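You operate a simulated robot arm through the tools that you are given. There is no shell and no other tool. Be economical: measure what you need, move in short steps, check, and stop when the job is done.

Carry out the task below with a simulated two-armed robot. There is one attempt and no reset: what you move stays moved.

## Task
Wipe up the spill on the plank bench top with the blue rag and put it back.

It is judged by the outcome, as a careful person would: the job done as asked, and still so three seconds after it is handed in. It fails if anything else is knocked over, pushed out of place, dropped, spilled or broken.

## Robot
Two 7-joint arms with two-finger parallel grippers on one trunk, on a base that drives. Base frame: it is fixed to the floor where the robot stands at the start and does not move with it; the origin is under the middle of the robot, x ahead of it, y to its left, z up; the surface under the hand at the start is at about z = 800. Lengths are in mm, angles in degrees, forces in N, time in s.
The left shoulder is at the start at [70, 163, 1170], the right one opposite. With the tool pointing down near the work surface each hand reaches from about 380 to 880 mm from the robot's upright axis, wherever it stands, measured 20 degrees to its own side. Payload 3.43 kg a hand.
The TCP of each hand is the grasp point between the finger pads, 34 mm short of the fingertips. In the tool frame z runs along the fingers and y along their closing line. Largest opening 128 mm; finger width 24, thickness 12; the body of the gripper, 48 by 130 mm, starts 96 mm behind the TCP.
Orientation is that of the tool frame in the base frame, as a unit quaternion [w, x, y, z]. With the fingers straight down and closing along the base's y, the tool's x points along the base's -x, its y along +y and its z along -z.

## Interface
- The arms move only by the tool arm_command. It takes "left_deltas", "right_deltas" or both (then of equal length, played together; a hand with none holds still); each is a list of rows, each an object of numbers (a shift or turn left out is 0, a gripper value left out holds the last): "claw": the closure, from 0 (fully open) to 1 (shut); "x", "y", "z": the shift along the base's x, y, z in mm; "ax", "ay", "az": the turn, a rotation vector about the base's x, y, z in rad. In form: [{"claw": .., "x": .., "y": .., "z": .., "ax": .., "ay": .., "az": ..}, ...]. A call has 1 to 10 rows; each row is the pose to reach, as a shift and turn from the pose commanded when the call began. Rows are played at 5 a second. More than 50 mm and 8.6 degrees between two rows, or a gripper value outside its range, and nothing of the call is played. A pose out of reach is approached as far as the arm can. The call stops where the force on the tool passes 40 N (or 10 N more than at its start, if that is more) or the arm is blocked; 0.2 s more then pass. Each finger travels about 153 mm/s and halts on what it meets, pressing with about 23 N; the grip force reading is that of the motor and also rises with nothing between the fingers. The clock runs only during rows and for 0.2 s after the last one: add rows that repeat a pose to give the fingers time. It gives the time, the measured TCP pose, the force on the tool (base axes), the opening and the grip force at its end, in the units of the frame above (readings bear some noise), with the torque about the TCP (base axes, N m) and any sound that the robot's microphone picked up.
- Cameras (640 x 400 px; columns grow to the right, rows downward): "scene" is now at [114, -45.2, 1380.5]; the picture's right is [-0.59, -0.81, 0.00], its down [-0.59, 0.43, -0.69] and it looks along [0.55, -0.40, -0.73] (base axes); focal length 276 px, centre (320, 200). "left" rides on the left gripper at [76, 11, -160] in its tool frame; the picture's right is [-0.15, 0.99, 0.00], its down [-0.88, -0.13, -0.46] and it looks along [-0.45, -0.07, 0.89] (tool axes); focal length 234 px, centre (320, 200). "right" rides on the right gripper at [76, -11, -160] in its tool frame; the picture's right is [0.15, 0.99, 0.00], its down [-0.88, 0.13, -0.46] and it looks along [-0.45, 0.07, 0.89] (tool axes); focal length 234 px, centre (320, 200). There is no depth. A picture from a camera that has moved, and an enlarged one, comes with that camera's place and axes in the base frame and with its lens.
- get_image(camera): a new picture of that camera. No time passes.
- move_column(by): slides the trunk up (or, below 0, down) by that many mm; the arms and the scene camera ride with it, the base frame stays. It gives what a move gives, with no picture.
- roll_base(legs): drives the robot by 1 to 6 legs, each [ahead, left, turn to the left] in mm, mm and degrees, along the robot's own axes; the way and the turn of a leg run together, so that a leg with both is an arc; at most 1500 mm and 180 degrees a leg. The arms and the cameras ride along, it lands a little off, and it stops where it bumps. It gives what a move gives.
- head_to(pan, tilt): turns the head with the scene camera to pan (to the left, within 86 degrees either way) and tilt (down, from -29 to 69), counted from straight ahead of the robot. It gives what a move gives.
- zoom(camera, box): a new picture of the part [left, top, right, bottom] of that camera's present view, enlarged. No time passes.
- finish_job(): hands the job in; it is judged then, once.

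Work in short steps. Places have to be worked out from the pictures, the camera data and where the tool is seen: move nearer, look again, correct. Check each grasp and each placing, and mend what went wrong. You have 120 turns and 100 pictures in all, those below and enlarged ones among them. Open the grippers and draw the arms clear of the work before you hand the job in, unless the task says otherwise; then end with one line.

The tools are called as name(argument=value, ...) on one line, values as JSON. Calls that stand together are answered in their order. arm_command: Moves the arms, as the interface text tells. Its arguments: {"type":"object","properties":{"left_deltas":{"type":"array"},"right_deltas":{"type":"array"}},"required":[]} The other tools are called the same way: move_column (by) slides the trunk up or down; roll_base (legs) drives the base; head_to (pan, tilt) turns the head that bears the scene camera; get_image (camera) takes a picture; zoom (camera, box) takes an enlarged picture of a part of a camera's view; finish_job () hands the job in.

At the start:

```text
time: 0.0
left_eef_pos: [655.3, -132.0, 1052.5]
left_orientation: [0.0, 0.0, 1.0, 0.0]
left_wrist_force: [0.3, -0.3, -0.1]
left_moment: [0.03, -0.02, 0.01]
left_gripper_width: 128.2
left_grasp_force: 0.0
right_eef_pos: [370.9, -414.0, 1052.3]
right_orientation: [0.0, 0.0, 1.0, 0.0]
right_wrist_force: [-0.1, 0.5, -0.4]
right_moment: [0.03, -0.01, -0.04]
right_gripper_width: 127.9
right_grasp_force: 0.1
trunk travel left (down, up): [-650.0, 290.0]
robot x, y, heading: [-0.9, 3.9, -0.2]
head pan, tilt: [-36.0, 46.7]
```

scene: 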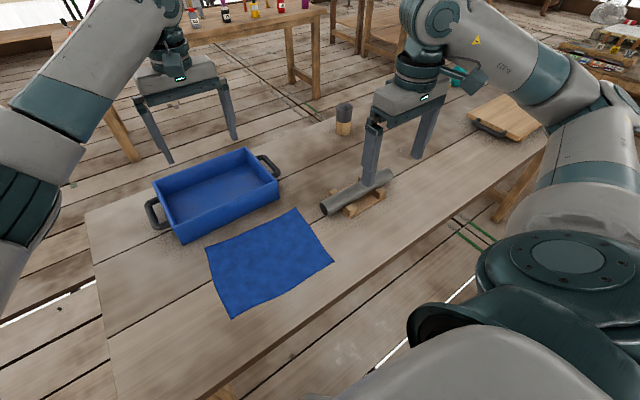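
right: 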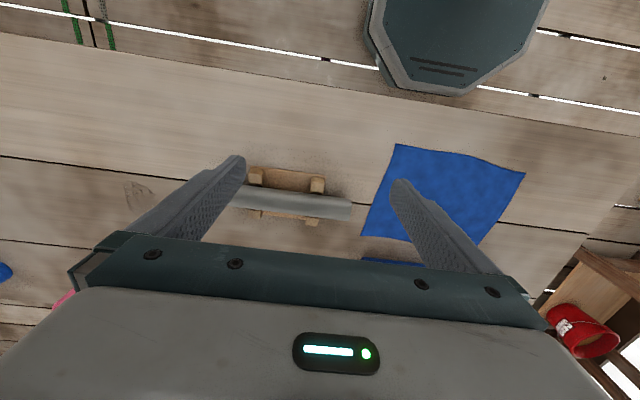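
left: 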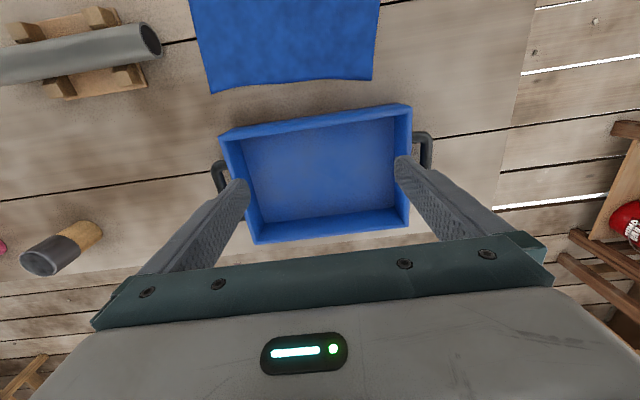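

The blue rag lies flat on the bench near the tray; the spill isn't obvious, maybe a faint stain near (138,195) in the right view. I zoom in to find it.

zoom(camera="right", box=[40, 130, 360, 330])

zoom(camera="scene", box=[80, 130, 400, 330])

zoom(camera="scene", box=[320, 60, 580, 223])

```text
2.00 times, centred on (200, 230) of right
camera zoom: at [296.2, -424.7, 1212.1], right [-0.15, 0.99, 0.0], down [0.88, 0.13, 0.46], along [0.45, 0.07, -0.89], focal length 468 px, centre (560, 140)
```

zoom: 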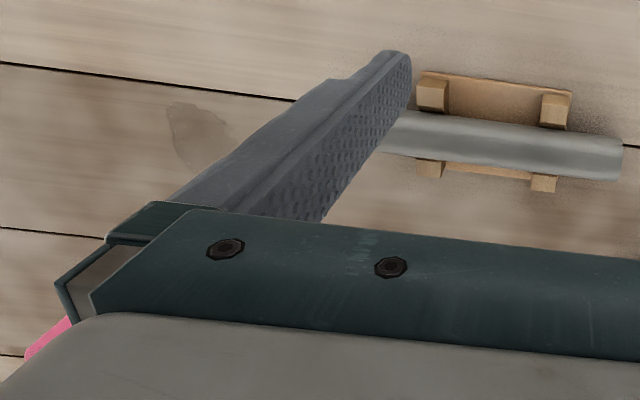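

```text
2.00 times, centred on (240, 230) of scene
camera zoom: at [114.0, -45.2, 1380.5], right [-0.59, -0.81, 0.0], down [-0.59, 0.43, -0.69], along [0.55, -0.4, -0.73], focal length 553 px, centre (480, 140)
```

zoom: 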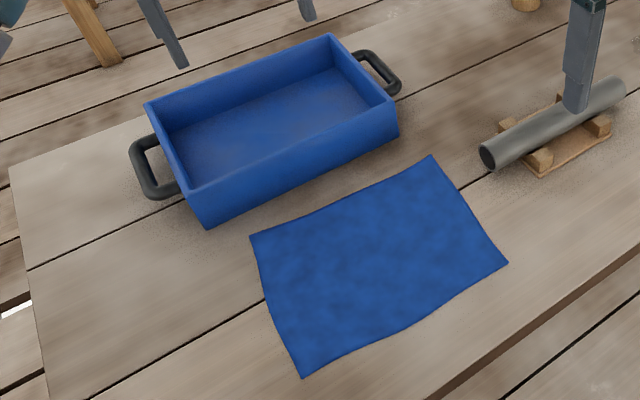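

```text
2.45 times, centred on (450, 142) of scene
camera zoom: at [114.0, -45.2, 1380.5], right [-0.59, -0.81, 0.0], down [-0.59, 0.43, -0.69], along [0.55, -0.4, -0.73], focal length 678 px, centre (1, 344)
```

zoom: 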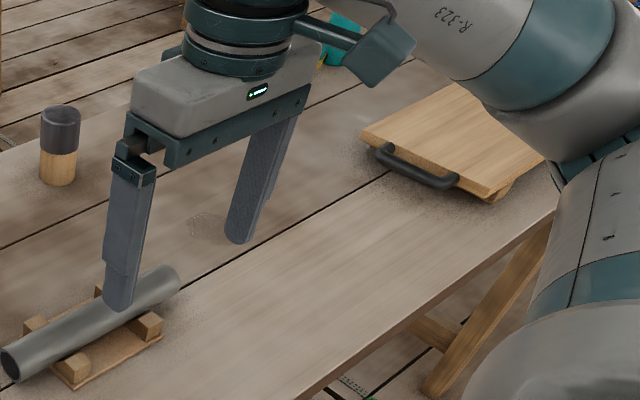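

The spill seems a faint stain about (547,-750), and the rag spans about x 370–590, y -290..-20. The spill is out of the right hand's reach, so I'll look at the right side before driving.

head_to(pan=-70, tilt=45)

get_image(camera="scene")

```text
time: 1.0
left_eef_pos: [656.9, -132.8, 1052.3]
left_orientation: [0.0, -0.001, 1.0, -0.001]
left_wrist_force: [0.0, -0.1, 0.9]
left_moment: [-0.01, 0.01, -0.01]
left_gripper_width: 128.0
left_grasp_force: 0.0
right_eef_pos: [370.9, -414.3, 1051.6]
right_orientation: [0.0, 0.0, 1.0, 0.0]
right_wrist_force: [0.2, 0.6, -0.4]
right_moment: [-0.01, -0.01, 0.01]
right_gripper_width: 128.0
right_grasp_force: 0.0
trunk travel left (down, up): [-650.0, 290.0]
robot x, y, heading: [1.3, -1.6, 0.1]
head pan, tilt: [-70.0, 45.0]
```

```text
93 pictures are left
camera scene: at [77.3, -74.5, 1382.9], right [-0.94, -0.34, 0.0], down [-0.24, 0.66, -0.71], along [0.24, -0.66, -0.71], focal length 276 px, centre (320, 200)
```

scene: 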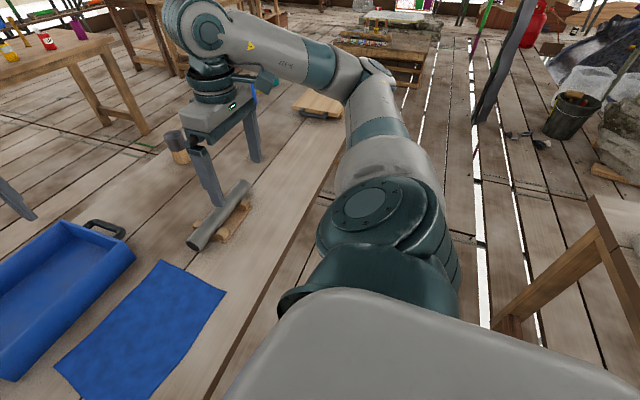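

The floor to the right is clear for several hundred mm. I drive 330 mm to the right so both rag and spill come in reach of the right hand, and open the view on the spill.

roll_base(legs=[[0, -330, 0]])

head_to(pan=-30, tilt=50)

get_image(camera="scene")

get_image(camera="right")

get_image(camera="left")

```text
time: 3.2
left_eef_pos: [657.0, -457.8, 1052.5]
left_orientation: [0.0, -0.002, 1.0, 0.001]
left_wrist_force: [-0.8, 0.4, 0.0]
left_moment: [0.03, 0.02, -0.02]
left_gripper_width: 127.5
left_grasp_force: 0.2
right_eef_pos: [370.8, -737.4, 1052.1]
right_orientation: [-0.001, 0.0, 1.0, 0.001]
right_wrist_force: [0.6, -0.4, 0.0]
right_moment: [0.02, 0.0, 0.03]
right_gripper_width: 128.1
right_grasp_force: 0.1
trunk travel left (down, up): [-650.0, 290.0]
robot x, y, heading: [-2.3, -322.2, -0.2]
head pan, tilt: [-70.0, 45.0]
```

```text
time: 4.2
left_eef_pos: [657.4, -457.8, 1051.8]
left_orientation: [0.0, -0.002, 1.0, 0.0]
left_wrist_force: [0.2, -1.3, 0.2]
left_moment: [0.01, 0.01, 0.02]
left_gripper_width: 128.0
left_grasp_force: 0.1
right_eef_pos: [371.2, -737.2, 1052.3]
right_orientation: [0.0, 0.0, 1.0, 0.0]
right_wrist_force: [-0.1, 0.1, 0.2]
right_moment: [0.03, 0.01, 0.02]
right_gripper_width: 128.0
right_grasp_force: 0.1
trunk travel left (down, up): [-650.0, 290.0]
robot x, y, heading: [1.1, -325.8, -0.1]
head pan, tilt: [-30.0, 50.0]
```

```text
92 pictures are left
camera scene: at [116.0, -361.4, 1376.0], right [-0.5, -0.87, 0.0], down [-0.66, 0.38, -0.64], along [0.56, -0.32, -0.77], focal length 276 px, centre (320, 200)
```

scene: 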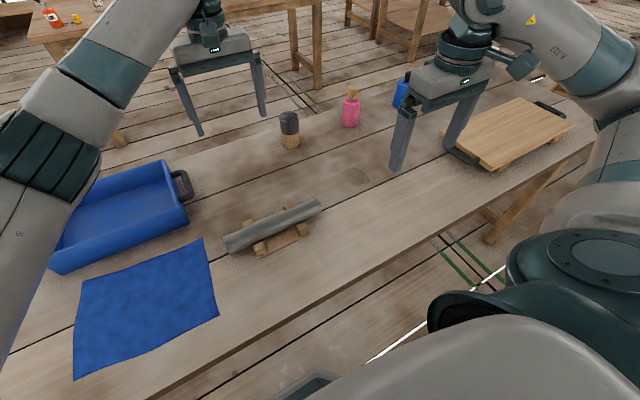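

```text
91 pictures are left
camera right: at [296.0, -749.4, 1212.0], right [-0.15, 0.99, 0.0], down [0.88, 0.13, 0.46], along [0.45, 0.07, -0.89], focal length 234 px, centre (320, 200)
```

right: 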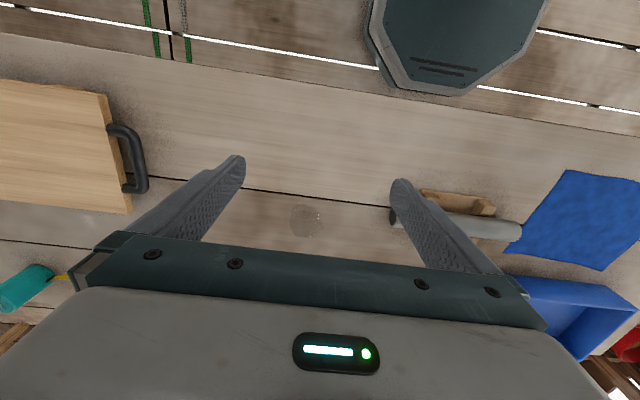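

```text
90 pictures are left
camera left: at [581.7, -446.9, 1211.1], right [0.15, 0.99, 0.0], down [0.88, -0.13, 0.46], along [0.45, -0.07, -0.89], focal length 234 px, centre (320, 200)
```

left: 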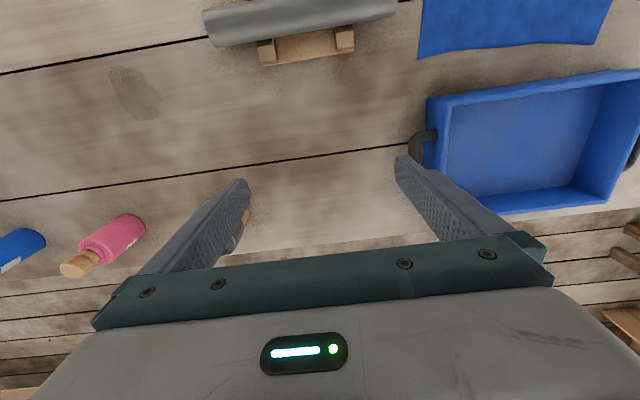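

The stain is centred about (555,-741), some 75 mm wide. I zoom for its extent.

zoom(camera="left", box=[60, 30, 220, 130])

zoom(camera="scene", box=[40, 160, 360, 360])

```text
4.00 times, centred on (140, 80) of left
camera zoom: at [581.7, -446.9, 1211.1], right [0.15, 0.99, 0.0], down [0.88, -0.13, 0.46], along [0.45, -0.07, -0.89], focal length 937 px, centre (1040, 680)
```

zoom: 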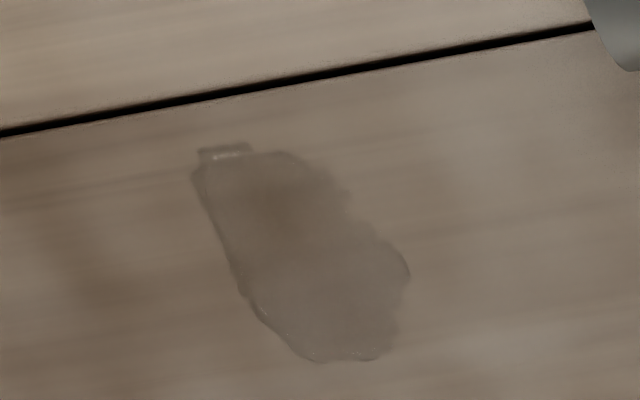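

```text
2.00 times, centred on (200, 260) of scene
camera zoom: at [116.0, -361.4, 1376.0], right [-0.5, -0.87, 0.0], down [-0.66, 0.38, -0.64], along [0.56, -0.32, -0.77], focal length 553 px, centre (560, 80)
```

zoom: 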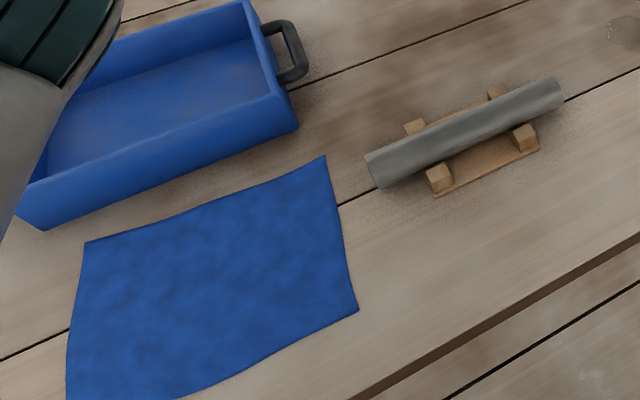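

Spill spans x 517–597, y -770..-704; rag corners about (586,-37),(567,-292),(371,-273),(388,-20). I'll use the right hand on the near long edge of the rag, so first I move the left arm clear to the left.

arm_command(left_deltas=[{"y": 48, "z": 10}, {"y": 96, "z": 20}, {"y": 144, "z": 30}, {"y": 192, "z": 40}, {"y": 240, "z": 50}, {"y": 288, "z": 60}, {"y": 336, "z": 60}, {"y": 384, "z": 60}, {"y": 432, "z": 60}, {"y": 480, "z": 60}], right_deltas=[{"y": 45, "z": 5}, {"y": 90, "z": 10}, {"y": 135, "z": 15}, {"y": 180, "z": 20}, {"y": 225, "z": 20}, {"y": 270, "z": 20}, {"y": 315, "z": 20}, {"y": 360, "z": 20}, {"y": 360, "z": 20}, {"y": 360, "z": 20}])

get_image(camera="right")

get_image(camera="scene")

```text
time: 6.4
left_eef_pos: [655.1, 27.3, 1111.3]
left_orientation: [0.0, 0.0, 1.0, -0.001]
left_wrist_force: [-0.9, 0.1, -0.1]
left_moment: [-0.05, -0.03, 0.01]
left_gripper_width: 127.9
left_grasp_force: 0.0
right_eef_pos: [369.6, -378.4, 1070.4]
right_orientation: [0.001, 0.0, 1.0, -0.001]
right_wrist_force: [-0.2, -0.5, 0.4]
right_moment: [-0.06, -0.01, 0.0]
right_gripper_width: 128.0
right_grasp_force: 0.1
trunk travel left (down, up): [-650.0, 290.0]
robot x, y, heading: [-0.8, -326.1, 0.3]
head pan, tilt: [-30.0, 50.0]
```

```text
87 pictures are left
camera right: at [294.3, -388.3, 1230.5], right [-0.15, 0.99, 0.0], down [0.88, 0.13, 0.46], along [0.45, 0.06, -0.89], focal length 234 px, centre (320, 200)
```

right: 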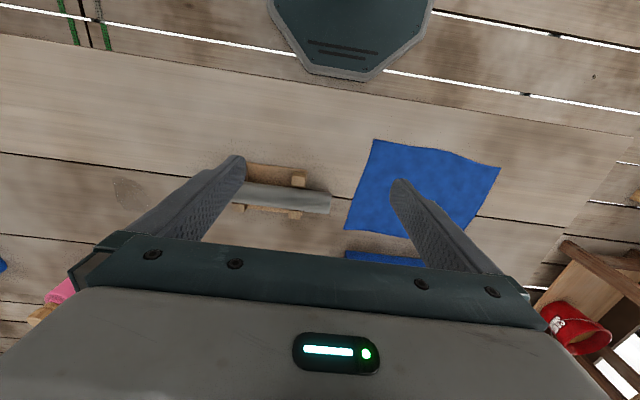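

```text
86 pictures are left
camera scene: at [115.3, -358.6, 1376.1], right [-0.5, -0.87, 0.0], down [-0.66, 0.38, -0.64], along [0.56, -0.32, -0.77], focal length 276 px, centre (320, 200)
```

scene: 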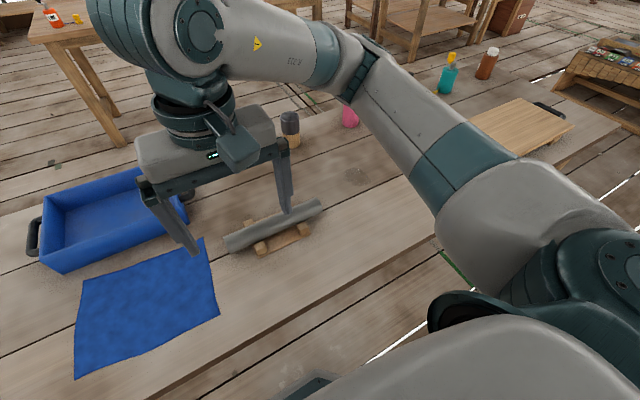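

The right hand hovers safely. I move it above the near edge of the rag at about (395,-150) with a half-open gripper, and look.

arm_command(right_deltas=[{"claw": 0.5, "x": 5, "y": 48, "z": -10}, {"x": 10, "y": 96, "z": -20}, {"x": 15, "y": 144, "z": -30}, {"x": 20, "y": 192, "z": -40}, {"x": 25, "y": 228, "z": -70}, {"x": 25, "y": 228, "z": -115}, {"x": 25, "y": 228, "z": -160}, {"x": 25, "y": 228, "z": -180}, {"x": 25, "y": 228, "z": -180}])

get_image(camera="right")

get_image(camera="scene")

```text
time: 8.4
left_eef_pos: [657.4, 24.3, 1111.3]
left_orientation: [-0.001, 0.0, 1.0, 0.0]
left_wrist_force: [0.6, -0.1, 0.4]
left_moment: [0.0, 0.01, -0.01]
left_gripper_width: 128.0
left_grasp_force: 0.1
right_eef_pos: [396.6, -149.3, 891.3]
right_orientation: [-0.001, 0.001, 1.0, -0.001]
right_wrist_force: [0.0, 0.3, 0.8]
right_moment: [0.02, -0.02, -0.03]
right_gripper_width: 63.9
right_grasp_force: 0.1
trunk travel left (down, up): [-650.0, 290.0]
robot x, y, heading: [-1.9, -322.3, -0.1]
head pan, tilt: [-30.0, 50.0]
```

```text
85 pictures are left
camera right: at [319.9, -161.3, 1052.0], right [-0.15, 0.99, 0.0], down [0.88, 0.13, 0.46], along [0.45, 0.07, -0.89], focal length 234 px, centre (320, 200)
```

right: 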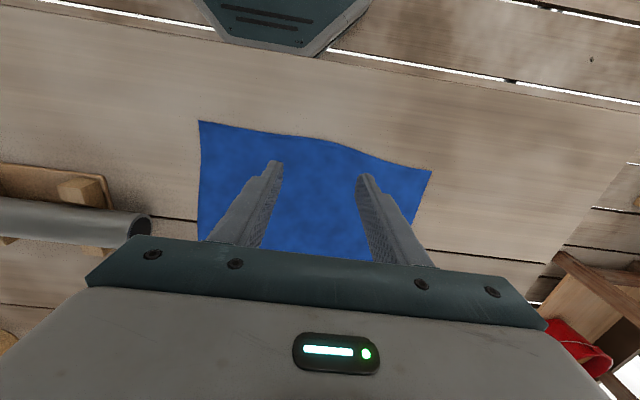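

```text
84 pictures are left
camera scene: at [116.0, -360.8, 1376.0], right [-0.5, -0.87, 0.0], down [-0.66, 0.38, -0.64], along [0.56, -0.32, -0.77], focal length 276 px, centre (320, 200)
```

scene: 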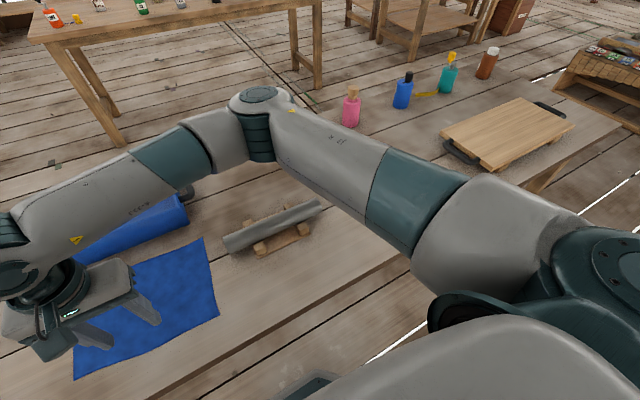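

The near edge lies at x≈376 at this y, so the fingers are 20 mm inside it. I descend gently until contact.

arm_command(right_deltas=[{"z": -20}, {"z": -35}, {"z": -45}, {"z": -50}, {"z": -52}, {"z": -54}, {"z": -54}])

get_image(camera="right")

```text
time: 10.0
left_eef_pos: [657.1, 24.4, 1111.2]
left_orientation: [0.0, -0.001, 1.0, 0.0]
left_wrist_force: [-0.1, -0.3, -0.3]
left_moment: [0.0, 0.0, -0.01]
left_gripper_width: 128.1
left_grasp_force: 0.0
right_eef_pos: [395.7, -151.1, 838.2]
right_orientation: [0.0, 0.0, 1.0, -0.001]
right_wrist_force: [-0.2, 0.1, -0.3]
right_moment: [0.02, 0.0, 0.01]
right_gripper_width: 63.8
right_grasp_force: 0.0
trunk travel left (down, up): [-650.0, 290.0]
robot x, y, heading: [-1.1, -324.3, 0.3]
head pan, tilt: [-30.0, 50.0]
```

```text
83 pictures are left
camera right: at [320.9, -161.3, 998.2], right [-0.15, 0.99, 0.0], down [0.88, 0.13, 0.46], along [0.45, 0.07, -0.89], focal length 234 px, centre (320, 200)
```

right: 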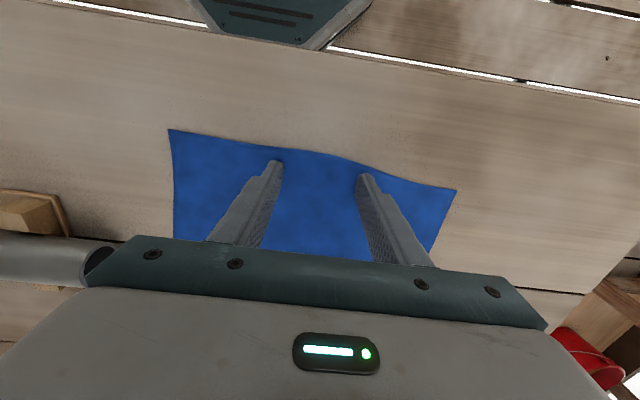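

No contact yet with tips at about 804. I go down a few mm more.

arm_command(right_deltas=[{"z": -1.5}, {"z": -3}, {"z": -4}, {"z": -5}, {"z": -5}])

```text
time: 11.3
left_eef_pos: [655.7, 23.5, 1112.4]
left_orientation: [0.0, -0.001, 1.0, 0.0]
left_wrist_force: [0.3, 0.5, -0.1]
left_moment: [0.0, 0.04, 0.0]
left_gripper_width: 128.2
left_grasp_force: 0.2
right_eef_pos: [396.1, -150.1, 836.2]
right_orientation: [0.002, 0.0, 1.0, 0.002]
right_wrist_force: [-4.0, -4.4, 19.0]
right_moment: [-0.58, 0.2, -0.08]
right_gripper_width: 64.0
right_grasp_force: 0.2
trunk travel left (down, up): [-650.0, 290.0]
robot x, y, heading: [0.7, -324.4, -0.1]
head pan, tilt: [-30.0, 50.0]
stopped in row 5 (right hand): the force on the tool passed its limit at 41 N (the readings are from after the stop); the commanded pose is now the measured one
```

Contact at TCP z≈836. I close the fingers while keeping light pressure to gather a fold.

arm_command(right_deltas=[{"claw": 0.6}, {"claw": 0.75}, {"claw": 0.9, "z": 0.5}, {"claw": 1.0, "z": 1}, {"claw": 1.0, "z": 1}, {"claw": 1.0, "z": 1}])

get_image(camera="right")

```text
time: 12.7
left_eef_pos: [655.8, 23.9, 1112.4]
left_orientation: [0.0, 0.0, 1.0, 0.0]
left_wrist_force: [-0.5, 0.1, -0.5]
left_moment: [0.03, 0.01, -0.02]
left_gripper_width: 128.0
left_grasp_force: 0.1
right_eef_pos: [396.3, -150.4, 835.2]
right_orientation: [0.001, 0.0, 1.0, 0.0]
right_wrist_force: [1.2, 1.2, 18.5]
right_moment: [-0.04, 0.0, 0.01]
right_gripper_width: 3.5
right_grasp_force: 23.1
trunk travel left (down, up): [-650.0, 290.0]
robot x, y, heading: [-2.8, -324.3, 0.1]
head pan, tilt: [-30.0, 50.0]
```

```text
82 pictures are left
camera right: at [320.4, -161.4, 996.0], right [-0.15, 0.99, 0.0], down [0.88, 0.13, 0.46], along [0.45, 0.07, -0.89], focal length 234 px, centre (320, 200)
```

right: 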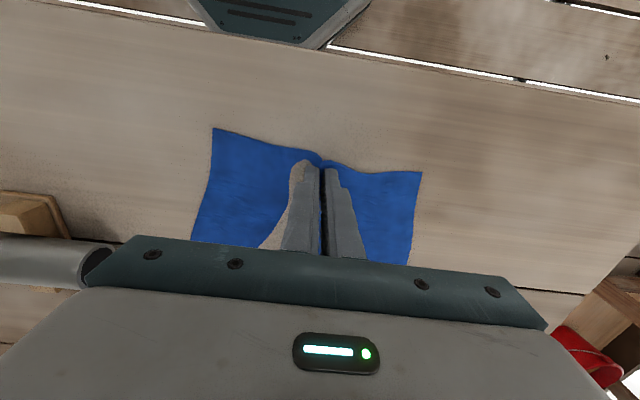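

The gripper holds a fold (3.5 mm of cloth). I lift straight up and check.

arm_command(right_deltas=[{"z": 30}, {"z": 70}, {"z": 110}, {"z": 150}, {"z": 190}, {"z": 230}, {"z": 270}, {"z": 290}, {"z": 290}])

get_image(camera="right")

get_image(camera="left")

get_image(camera="scene")

```text
time: 14.7
left_eef_pos: [657.7, 23.5, 1111.7]
left_orientation: [0.0, -0.001, 1.0, 0.0]
left_wrist_force: [0.3, -0.4, -0.2]
left_moment: [-0.01, 0.02, 0.03]
left_gripper_width: 128.0
left_grasp_force: 0.1
right_eef_pos: [398.0, -148.5, 1125.5]
right_orientation: [0.0, 0.0, 1.0, 0.001]
right_wrist_force: [0.7, 0.2, 0.6]
right_moment: [0.01, 0.0, 0.01]
right_gripper_width: 3.7
right_grasp_force: 23.0
trunk travel left (down, up): [-650.0, 290.0]
robot x, y, heading: [4.5, -324.8, -0.2]
head pan, tilt: [-30.0, 50.0]
```

```text
81 pictures are left
camera right: at [322.0, -160.4, 1285.5], right [-0.15, 0.99, 0.0], down [0.88, 0.13, 0.46], along [0.45, 0.07, -0.89], focal length 234 px, centre (320, 200)
```

right: 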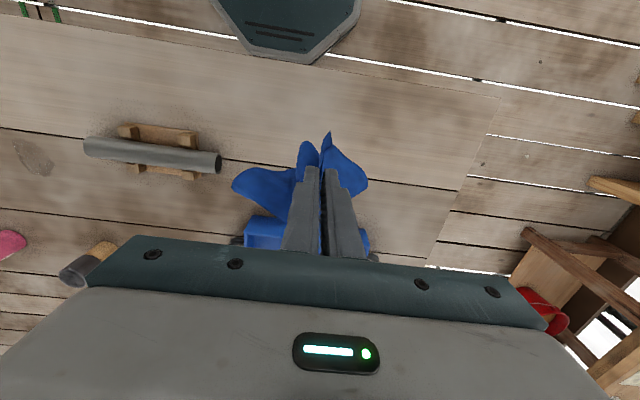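

```text
80 pictures are left
camera left: at [582.0, 34.9, 1270.4], right [0.15, 0.99, 0.0], down [0.88, -0.13, 0.46], along [0.45, -0.07, -0.89], focal length 234 px, centre (320, 200)
```

left: 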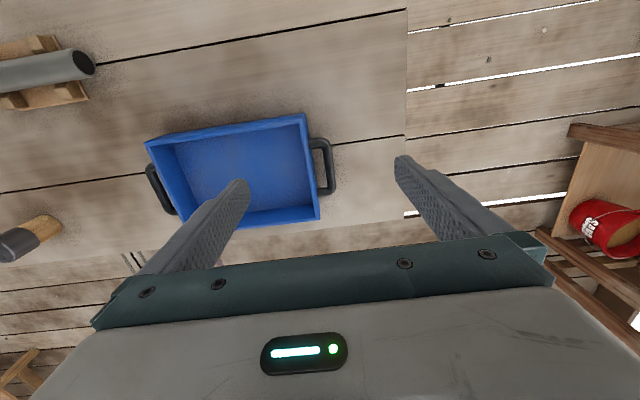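

```text
79 pictures are left
camera scene: at [116.3, -360.8, 1375.9], right [-0.5, -0.87, 0.0], down [-0.66, 0.38, -0.64], along [0.56, -0.32, -0.77], focal length 276 px, centre (320, 200)
```

scene: 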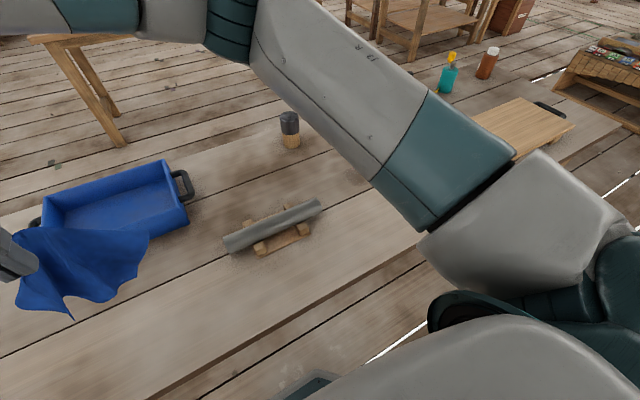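

The cloth hangs from the gripper. I carry it high over the pipe toward the spill, in two calls.

arm_command(right_deltas=[{"y": -25}, {"y": -65, "x": 5}, {"y": -110, "x": 15}, {"y": -155, "x": 30}, {"y": -200, "x": 45}, {"y": -245, "x": 60}, {"y": -290, "x": 75}, {"y": -335, "x": 90}, {"y": -380, "x": 105}, {"y": -425, "x": 120}])

arm_command(right_deltas=[{"y": -40, "x": 20}, {"y": -80, "x": 40}, {"y": -120, "x": 60}, {"y": -150, "x": 80}, {"y": -180, "x": 100}, {"y": -190, "x": 110}, {"y": -190, "x": 110}, {"y": -190, "x": 110}])

get_image(camera="scene")

get_image(camera="right")

```text
time: 16.9
left_eef_pos: [656.3, 23.0, 1112.2]
left_orientation: [0.001, -0.001, 1.0, 0.0]
left_wrist_force: [-0.3, 0.1, 1.6]
left_moment: [0.01, 0.0, -0.02]
left_gripper_width: 128.5
left_grasp_force: 0.1
right_eef_pos: [518.6, -576.9, 1128.7]
right_orientation: [0.001, 0.0, 1.0, 0.002]
right_wrist_force: [0.1, -0.2, 0.4]
right_moment: [0.02, -0.01, -0.01]
right_gripper_width: 3.5
right_grasp_force: 23.1
trunk travel left (down, up): [-650.0, 290.0]
robot x, y, heading: [1.3, -321.3, -0.1]
head pan, tilt: [-30.0, 50.0]
```

```text
time: 18.7
left_eef_pos: [657.1, 24.2, 1111.6]
left_orientation: [0.0, 0.0, 1.0, 0.0]
left_wrist_force: [-0.5, -0.6, 0.1]
left_moment: [0.0, -0.01, 0.0]
left_gripper_width: 127.8
left_grasp_force: 0.1
right_eef_pos: [627.6, -764.4, 1124.9]
right_orientation: [0.001, 0.0, 1.0, 0.001]
right_wrist_force: [-0.3, -0.1, -0.4]
right_moment: [-0.02, 0.02, 0.03]
right_gripper_width: 3.2
right_grasp_force: 23.0
trunk travel left (down, up): [-650.0, 290.0]
robot x, y, heading: [1.2, -324.1, 0.2]
head pan, tilt: [-30.0, 50.0]
```

```text
78 pictures are left
camera scene: at [116.3, -361.1, 1375.9], right [-0.5, -0.87, 0.0], down [-0.66, 0.38, -0.64], along [0.56, -0.32, -0.77], focal length 276 px, centre (320, 200)
```

scene: 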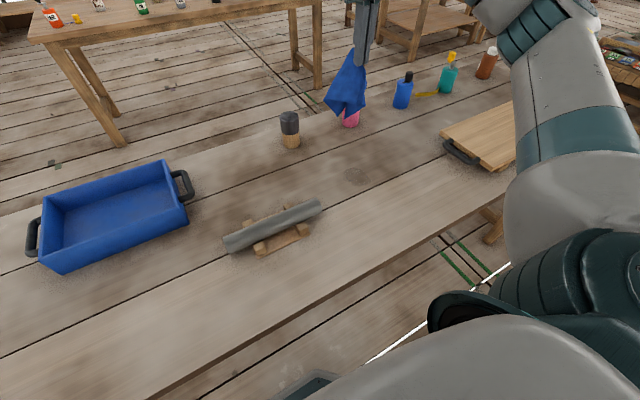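

```text
77 pictures are left
camera right: at [551.2, -775.9, 1285.4], right [-0.15, 0.99, 0.0], down [0.88, 0.13, 0.46], along [0.45, 0.07, -0.89], focal length 234 px, centre (320, 200)
```

right: 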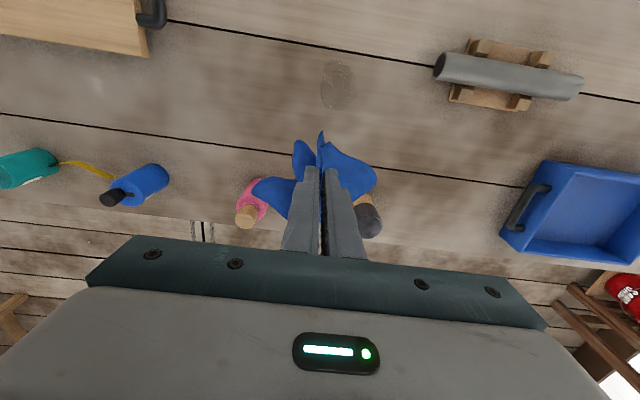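

Bottle and brush stand at x≈780, so I back off to x≈595 and lower the cloth while drawing it toward the robot, ending over the spill.

arm_command(right_deltas=[{"x": -30, "y": 20}, {"x": -30, "y": 20, "z": -45}, {"x": -30, "y": 20, "z": -90}, {"x": -40, "y": 20, "z": -130}, {"x": -50, "y": 20, "z": -165}, {"x": -60, "y": 20, "z": -200}, {"x": -70, "y": 20, "z": -230}, {"x": -78, "y": 22, "z": -250}, {"x": -82, "y": 22, "z": -265}, {"x": -82, "y": 22, "z": -265}])

get_image(camera="right")

get_image(camera="scene")

```text
time: 20.9
left_eef_pos: [657.2, 23.6, 1111.8]
left_orientation: [0.0, -0.001, 1.0, 0.0]
left_wrist_force: [0.0, 0.1, 0.4]
left_moment: [-0.02, -0.01, -0.03]
left_gripper_width: 128.0
left_grasp_force: 0.1
right_eef_pos: [547.1, -742.8, 859.7]
right_orientation: [0.002, 0.0, 1.0, 0.0]
right_wrist_force: [-0.5, 0.5, 0.0]
right_moment: [-0.03, -0.01, 0.03]
right_gripper_width: 3.5
right_grasp_force: 23.0
trunk travel left (down, up): [-650.0, 290.0]
robot x, y, heading: [-0.2, -323.9, -0.1]
head pan, tilt: [-30.0, 50.0]
```

```text
76 pictures are left
camera right: at [470.7, -754.0, 1019.7], right [-0.15, 0.99, 0.0], down [0.88, 0.13, 0.46], along [0.45, 0.07, -0.89], focal length 234 px, centre (320, 200)
```

right: 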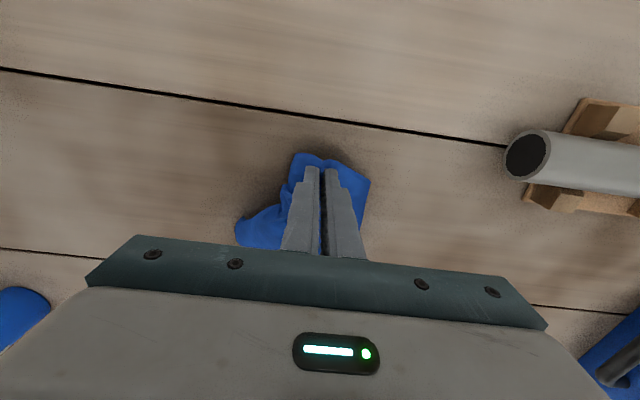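

```text
75 pictures are left
camera scene: at [116.1, -360.9, 1376.0], right [-0.5, -0.87, 0.0], down [-0.66, 0.38, -0.64], along [0.56, -0.32, -0.77], focal length 276 px, centre (320, 200)
```

scene: 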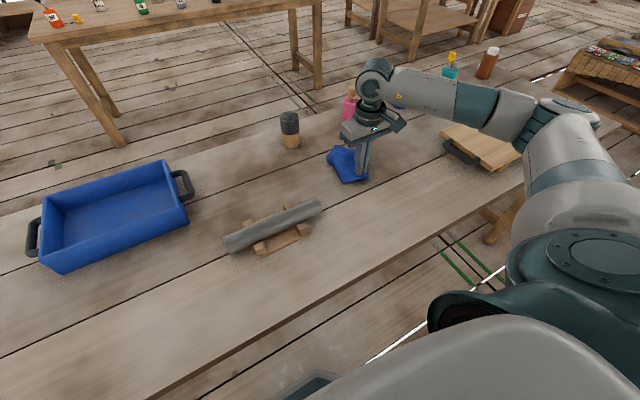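

The rag lies bunched under the fingers on the spill. I lower to press lightly.

arm_command(right_deltas=[{"z": -8}, {"z": -13}, {"z": -16}, {"z": -18}, {"z": -20}, {"z": -21}, {"z": -22}])

```text
time: 22.5
left_eef_pos: [655.9, 23.2, 1111.9]
left_orientation: [0.0, 0.0, 1.0, 0.0]
left_wrist_force: [-0.2, 0.0, 0.6]
left_moment: [0.06, 0.01, 0.0]
left_gripper_width: 128.0
left_grasp_force: 0.0
right_eef_pos: [547.1, -743.5, 839.0]
right_orientation: [0.003, 0.0, 1.0, 0.001]
right_wrist_force: [-0.5, -1.3, 9.1]
right_moment: [-0.19, -0.22, -0.07]
right_gripper_width: 3.5
right_grasp_force: 23.4
trunk travel left (down, up): [-650.0, 290.0]
robot x, y, heading: [-3.4, -324.0, -0.3]
head pan, tilt: [-30.0, 50.0]
```

About 9 N of pressure. I rub in lanes across the spill's whole extent.

arm_command(right_deltas=[{"x": 25, "y": 0}, {"x": 55, "y": 0}, {"x": 25, "y": 0}, {"x": -10, "y": 0}, {"x": -40, "y": 0}, {"x": -40, "y": 20}, {"x": -10, "y": 20}, {"x": 25, "y": 20}, {"x": 55, "y": 20}, {"x": 55, "y": 40}])

arm_command(right_deltas=[{"x": -30}, {"x": -65}, {"x": -95}, {"x": -95, "y": -25}, {"x": -95, "y": -60}, {"x": -65, "y": -60}, {"x": -30, "y": -60}, {"x": 0, "y": -60}, {"x": 0, "y": -75}, {"x": -35, "y": -75}])

get_image(camera="scene")

get_image(camera="right")

```text
time: 24.7
left_eef_pos: [657.1, 23.8, 1111.7]
left_orientation: [-0.001, 0.0, 1.0, 0.0]
left_wrist_force: [1.0, 0.0, 0.6]
left_moment: [-0.02, 0.03, -0.01]
left_gripper_width: 127.9
left_grasp_force: 0.1
right_eef_pos: [601.6, -700.3, 839.0]
right_orientation: [0.001, -0.001, 1.0, 0.0]
right_wrist_force: [0.3, -0.3, -0.2]
right_moment: [-0.04, 0.0, -0.03]
right_gripper_width: 3.6
right_grasp_force: 23.4
trunk travel left (down, up): [-650.0, 290.0]
robot x, y, heading: [1.1, -324.8, -0.0]
head pan, tilt: [-30.0, 50.0]
```

```text
time: 26.9
left_eef_pos: [654.6, 25.0, 1113.3]
left_orientation: [0.001, -0.001, 1.0, 0.001]
left_wrist_force: [0.2, 0.7, 0.5]
left_moment: [0.0, 0.0, 0.0]
left_gripper_width: 128.0
left_grasp_force: 0.0
right_eef_pos: [562.8, -778.1, 842.0]
right_orientation: [0.001, 0.0, 1.0, 0.001]
right_wrist_force: [0.7, 0.2, -0.1]
right_moment: [-0.07, -0.04, 0.01]
right_gripper_width: 3.4
right_grasp_force: 23.2
trunk travel left (down, up): [-650.0, 290.0]
robot x, y, heading: [-1.2, -321.4, -0.1]
head pan, tilt: [-30.0, 50.0]
```

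```text
74 pictures are left
camera scene: at [114.1, -361.6, 1376.2], right [-0.5, -0.87, 0.0], down [-0.66, 0.38, -0.64], along [0.56, -0.32, -0.77], focal length 276 px, centre (320, 200)
```

scene: 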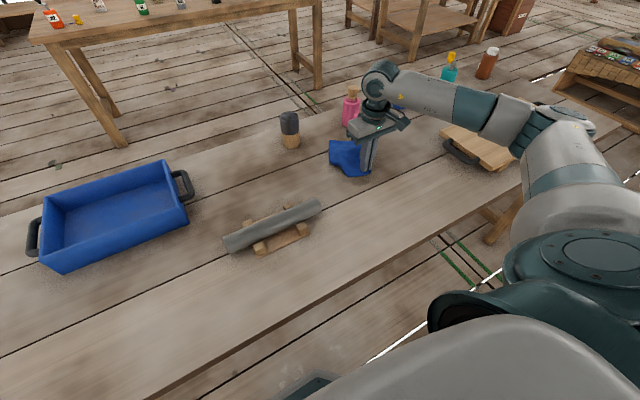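

```text
73 pictures are left
camera right: at [488.1, -788.0, 1001.7], right [-0.15, 0.99, 0.0], down [0.88, 0.13, 0.46], along [0.45, 0.07, -0.89], focal length 234 px, centre (320, 200)
```

right: 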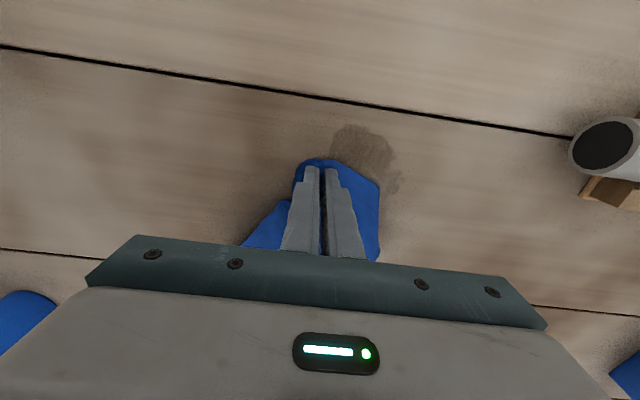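

Pressure faded and part of the stain remains. I press a few mm lower and rub again.

arm_command(right_deltas=[{"x": -25, "y": 15, "z": -3}, {"x": -50, "y": 15, "z": -4}, {"x": -50, "y": 30, "z": -4}, {"x": -20, "y": 30, "z": -4}, {"x": 10, "y": 30, "z": -4}, {"x": 35, "y": 30, "z": -4}, {"x": 35, "y": 45, "z": -4}, {"x": 10, "y": 45, "z": -4}, {"x": -20, "y": 45, "z": -4}, {"x": -50, "y": 45, "z": -4}])

get_image(camera="right")

```text
time: 29.1
left_eef_pos: [655.4, 24.1, 1112.0]
left_orientation: [0.001, -0.001, 1.0, 0.0]
left_wrist_force: [0.1, 1.4, 0.2]
left_moment: [0.01, -0.03, -0.01]
left_gripper_width: 128.0
left_grasp_force: 0.1
right_eef_pos: [514.3, -732.1, 835.7]
right_orientation: [0.002, 0.0, 1.0, 0.001]
right_wrist_force: [2.7, 0.4, 9.3]
right_moment: [-0.07, -0.15, -0.02]
right_gripper_width: 3.3
right_grasp_force: 22.8
trunk travel left (down, up): [-650.0, 290.0]
robot x, y, heading: [-0.4, -324.8, 0.1]
head pan, tilt: [-30.0, 50.0]
```

```text
72 pictures are left
camera right: at [438.8, -742.8, 996.9], right [-0.15, 0.99, 0.0], down [0.88, 0.13, 0.46], along [0.45, 0.07, -0.89], focal length 234 px, centre (320, 200)
```

right: 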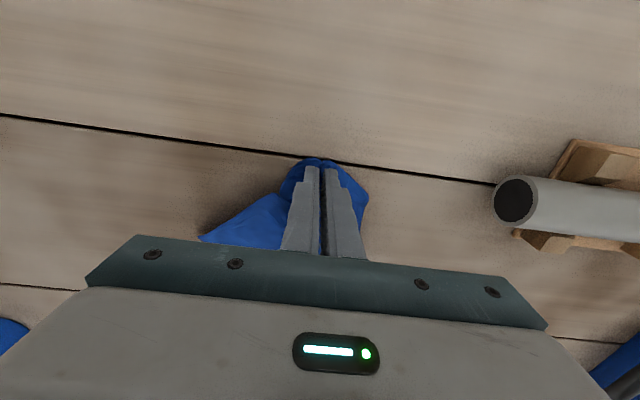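

Now 9 N is held while rubbing. I continue over the remaining lanes.

arm_command(right_deltas=[{"y": 14}, {"x": 30, "y": 14}, {"x": 60, "y": 14}, {"x": 88, "y": 14}, {"x": 88, "y": 28}, {"x": 60, "y": 28}, {"x": 30, "y": 28}, {"x": 0, "y": 28}, {"x": 0, "y": 0}, {"x": 0, "y": -22}])

arm_command(right_deltas=[{"x": 30}, {"x": 60}, {"x": 88}, {"x": 88, "y": -12}, {"x": 60, "y": -12}, {"x": 30, "y": -12}, {"x": 0, "y": -12}, {"x": 0, "y": 10}, {"x": 45, "y": 10}, {"x": 88, "y": 10}])

arm_command(right_deltas=[{"z": 30}, {"z": 70}, {"x": 30, "z": 110}, {"x": 60, "z": 150}, {"x": 60, "z": 190}, {"x": 60, "z": 235}, {"x": 60, "z": 280}, {"x": 60, "z": 290}])

get_image(camera="right")

zoom(camera="scene", box=[260, 100, 460, 225])

```text
time: 31.3
left_eef_pos: [654.4, 27.6, 1112.9]
left_orientation: [0.001, -0.002, 1.0, -0.001]
left_wrist_force: [-0.6, 1.0, 0.0]
left_moment: [0.02, 0.0, 0.01]
left_gripper_width: 127.8
left_grasp_force: 0.1
right_eef_pos: [513.9, -754.0, 837.0]
right_orientation: [0.003, 0.0, 1.0, 0.001]
right_wrist_force: [-0.8, 9.1, 27.6]
right_moment: [0.2, -0.02, 0.04]
right_gripper_width: 3.4
right_grasp_force: 23.1
trunk travel left (down, up): [-650.0, 290.0]
robot x, y, heading: [3.8, -321.0, 0.2]
head pan, tilt: [-30.0, 50.0]
```

```text
time: 33.5
left_eef_pos: [654.4, 25.2, 1112.2]
left_orientation: [0.001, 0.0, 1.0, -0.001]
left_wrist_force: [0.2, 0.7, -0.5]
left_moment: [0.01, -0.01, 0.01]
left_gripper_width: 128.0
left_grasp_force: 0.1
right_eef_pos: [600.8, -740.8, 836.1]
right_orientation: [0.002, 0.001, 1.0, 0.001]
right_wrist_force: [-6.4, 3.0, 21.5]
right_moment: [0.02, 0.05, -0.04]
right_gripper_width: 3.1
right_grasp_force: 23.1
trunk travel left (down, up): [-650.0, 290.0]
robot x, y, heading: [-0.7, -325.1, -0.3]
head pan, tilt: [-30.0, 50.0]
```

```text
time: 35.3
left_eef_pos: [657.4, 23.3, 1112.0]
left_orientation: [0.0, 0.0, 1.0, 0.0]
left_wrist_force: [0.8, 0.0, 0.0]
left_moment: [0.03, 0.04, -0.01]
left_gripper_width: 127.9
left_grasp_force: 0.1
right_eef_pos: [662.2, -745.2, 1122.4]
right_orientation: [0.001, -0.001, 1.0, 0.002]
right_wrist_force: [-0.2, 0.1, 0.4]
right_moment: [0.02, 0.03, 0.03]
right_gripper_width: 3.2
right_grasp_force: 23.2
trunk travel left (down, up): [-650.0, 290.0]
robot x, y, heading: [1.1, -321.9, 0.2]
head pan, tilt: [-30.0, 50.0]
```

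```text
71 pictures are left
camera right: at [587.3, -756.0, 1283.5], right [-0.15, 0.99, 0.0], down [0.88, 0.13, 0.46], along [0.45, 0.07, -0.89], focal length 234 px, centre (320, 200)
```

right: 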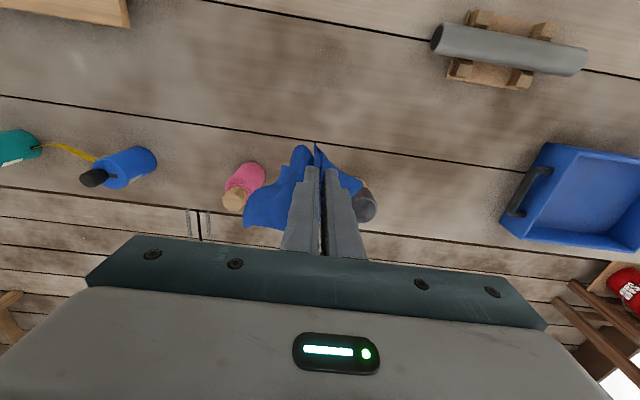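

```text
3.20 times, centred on (360, 162) of scene
camera zoom: at [116.3, -361.5, 1375.9], right [-0.5, -0.87, 0.0], down [-0.66, 0.38, -0.64], along [0.56, -0.32, -0.77], focal length 884 px, centre (192, 320)
```

zoom: 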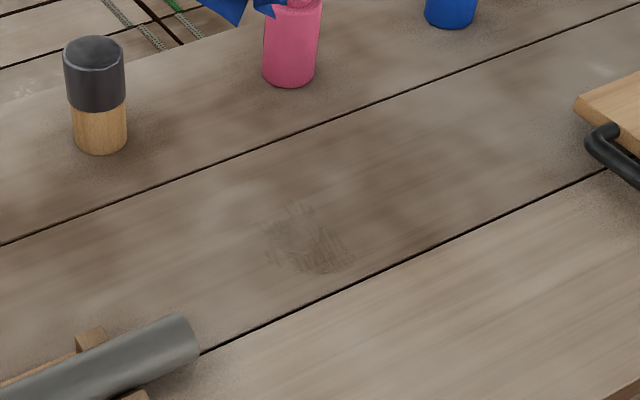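

A faint dark residue remains near the near side of the spill. I zoom in from the hand camera.

zoom(camera="right", box=[240, 0, 400, 100])

zoom(camera="scene", box=[320, 145, 400, 195])

```text
4.00 times, centred on (320, 50) of right
camera zoom: at [587.3, -756.0, 1283.5], right [-0.15, 0.99, 0.0], down [0.88, 0.13, 0.46], along [0.45, 0.07, -0.89], focal length 937 px, centre (320, 800)
```

zoom: 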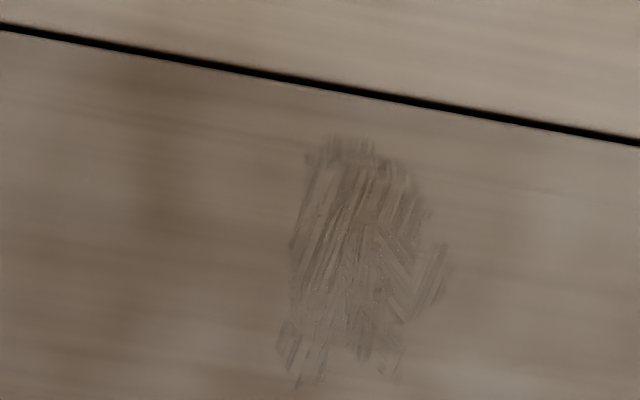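

```text
8.00 times, centred on (360, 170) of scene
camera zoom: at [116.3, -361.5, 1375.9], right [-0.5, -0.87, 0.0], down [-0.66, 0.38, -0.64], along [0.56, -0.32, -0.77], focal length 2210 px, centre (0, 440)
```

zoom: 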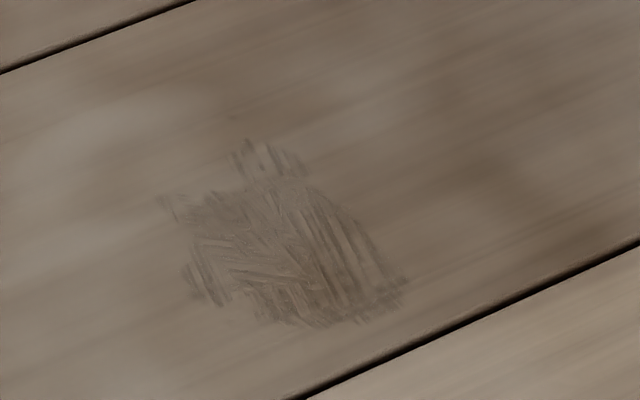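

The residue is streaky and thinner, so more rubbing with pressure works. I lower the rag again on the spill.

arm_command(right_deltas=[{"x": -40}, {"x": -70, "z": -45}, {"x": -70, "z": -90}, {"x": -80, "z": -130}, {"x": -90, "z": -165}, {"x": -100, "z": -200}, {"x": -110, "z": -230}, {"x": -120, "z": -255}, {"x": -130, "z": -275}, {"x": -138, "z": -284}])

arm_command(right_deltas=[{"z": -2}, {"z": -4}, {"z": -5}, {"z": -6}])

get_image(camera="right")

```text
refused: row 2 steps farther than a row can; nothing moved
```

```text
time: 36.3
left_eef_pos: [656.5, 24.7, 1111.7]
left_orientation: [0.0, -0.001, 1.0, 0.0]
left_wrist_force: [0.4, -0.2, 0.0]
left_moment: [0.0, -0.02, 0.0]
left_gripper_width: 128.0
left_grasp_force: 0.1
right_eef_pos: [662.5, -744.3, 1118.8]
right_orientation: [0.001, -0.001, 1.0, 0.001]
right_wrist_force: [0.0, 0.6, -0.4]
right_moment: [0.03, 0.02, 0.0]
right_gripper_width: 3.2
right_grasp_force: 22.9
trunk travel left (down, up): [-650.0, 290.0]
robot x, y, heading: [0.6, -327.0, -0.2]
head pan, tilt: [-30.0, 50.0]
```

```text
67 pictures are left
camera right: at [586.8, -756.1, 1278.5], right [-0.15, 0.99, 0.0], down [0.88, 0.13, 0.46], along [0.45, 0.07, -0.89], focal length 234 px, centre (320, 200)
```

right: 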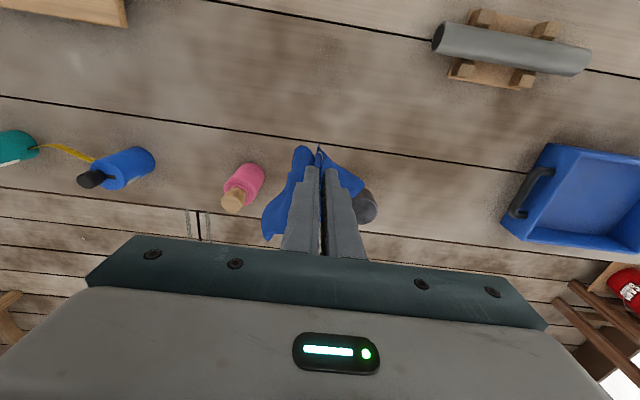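

A row step was too long, so only the small descent ran. I redo the lowering with shorter steps.

arm_command(right_deltas=[{"x": -40}, {"x": -70, "z": -35}, {"x": -70, "z": -80}, {"x": -80, "z": -120}, {"x": -90, "z": -155}, {"x": -100, "z": -190}, {"x": -110, "z": -220}, {"x": -120, "z": -248}, {"x": -130, "z": -268}, {"x": -138, "z": -278}])

arm_command(right_deltas=[{"z": -2}, {"z": -3}, {"z": -4}, {"z": -4}])

get_image(camera="right")

```text
time: 38.5
left_eef_pos: [655.7, 25.0, 1111.2]
left_orientation: [0.001, 0.0, 1.0, 0.0]
left_wrist_force: [-0.9, 0.0, 0.0]
left_moment: [0.03, -0.05, 0.02]
left_gripper_width: 128.1
left_grasp_force: 0.0
right_eef_pos: [525.3, -744.4, 839.5]
right_orientation: [0.002, 0.0, 1.0, 0.001]
right_wrist_force: [0.9, 0.1, 1.8]
right_moment: [0.02, -0.09, 0.01]
right_gripper_width: 3.4
right_grasp_force: 23.2
trunk travel left (down, up): [-650.0, 290.0]
robot x, y, heading: [-0.7, -320.1, 0.1]
head pan, tilt: [-30.0, 50.0]
```

```text
time: 39.5
left_eef_pos: [656.9, 24.3, 1112.7]
left_orientation: [0.0, -0.001, 1.0, 0.001]
left_wrist_force: [-0.3, -1.0, -0.5]
left_moment: [0.01, -0.01, -0.01]
left_gripper_width: 128.1
left_grasp_force: 0.0
right_eef_pos: [525.7, -743.0, 836.3]
right_orientation: [0.003, 0.0, 1.0, 0.0]
right_wrist_force: [2.0, -0.5, 10.0]
right_moment: [-0.1, -0.18, 0.03]
right_gripper_width: 3.3
right_grasp_force: 22.9
trunk travel left (down, up): [-650.0, 290.0]
robot x, y, heading: [-0.5, -327.8, 0.0]
head pan, tilt: [-30.0, 50.0]
```

```text
66 pictures are left
camera right: at [449.5, -755.3, 997.2], right [-0.15, 0.99, 0.0], down [0.88, 0.13, 0.46], along [0.45, 0.07, -0.89], focal length 234 px, centre (320, 200)
```

right: 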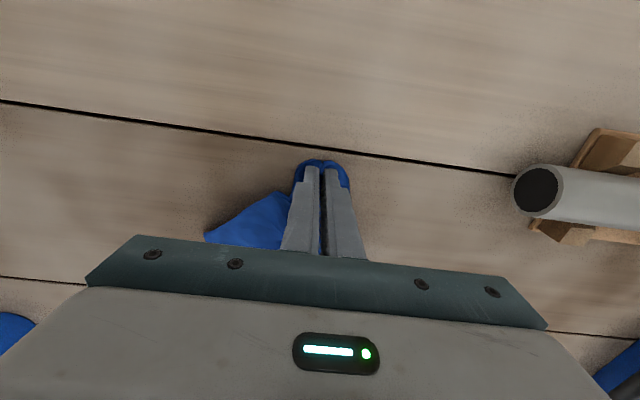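

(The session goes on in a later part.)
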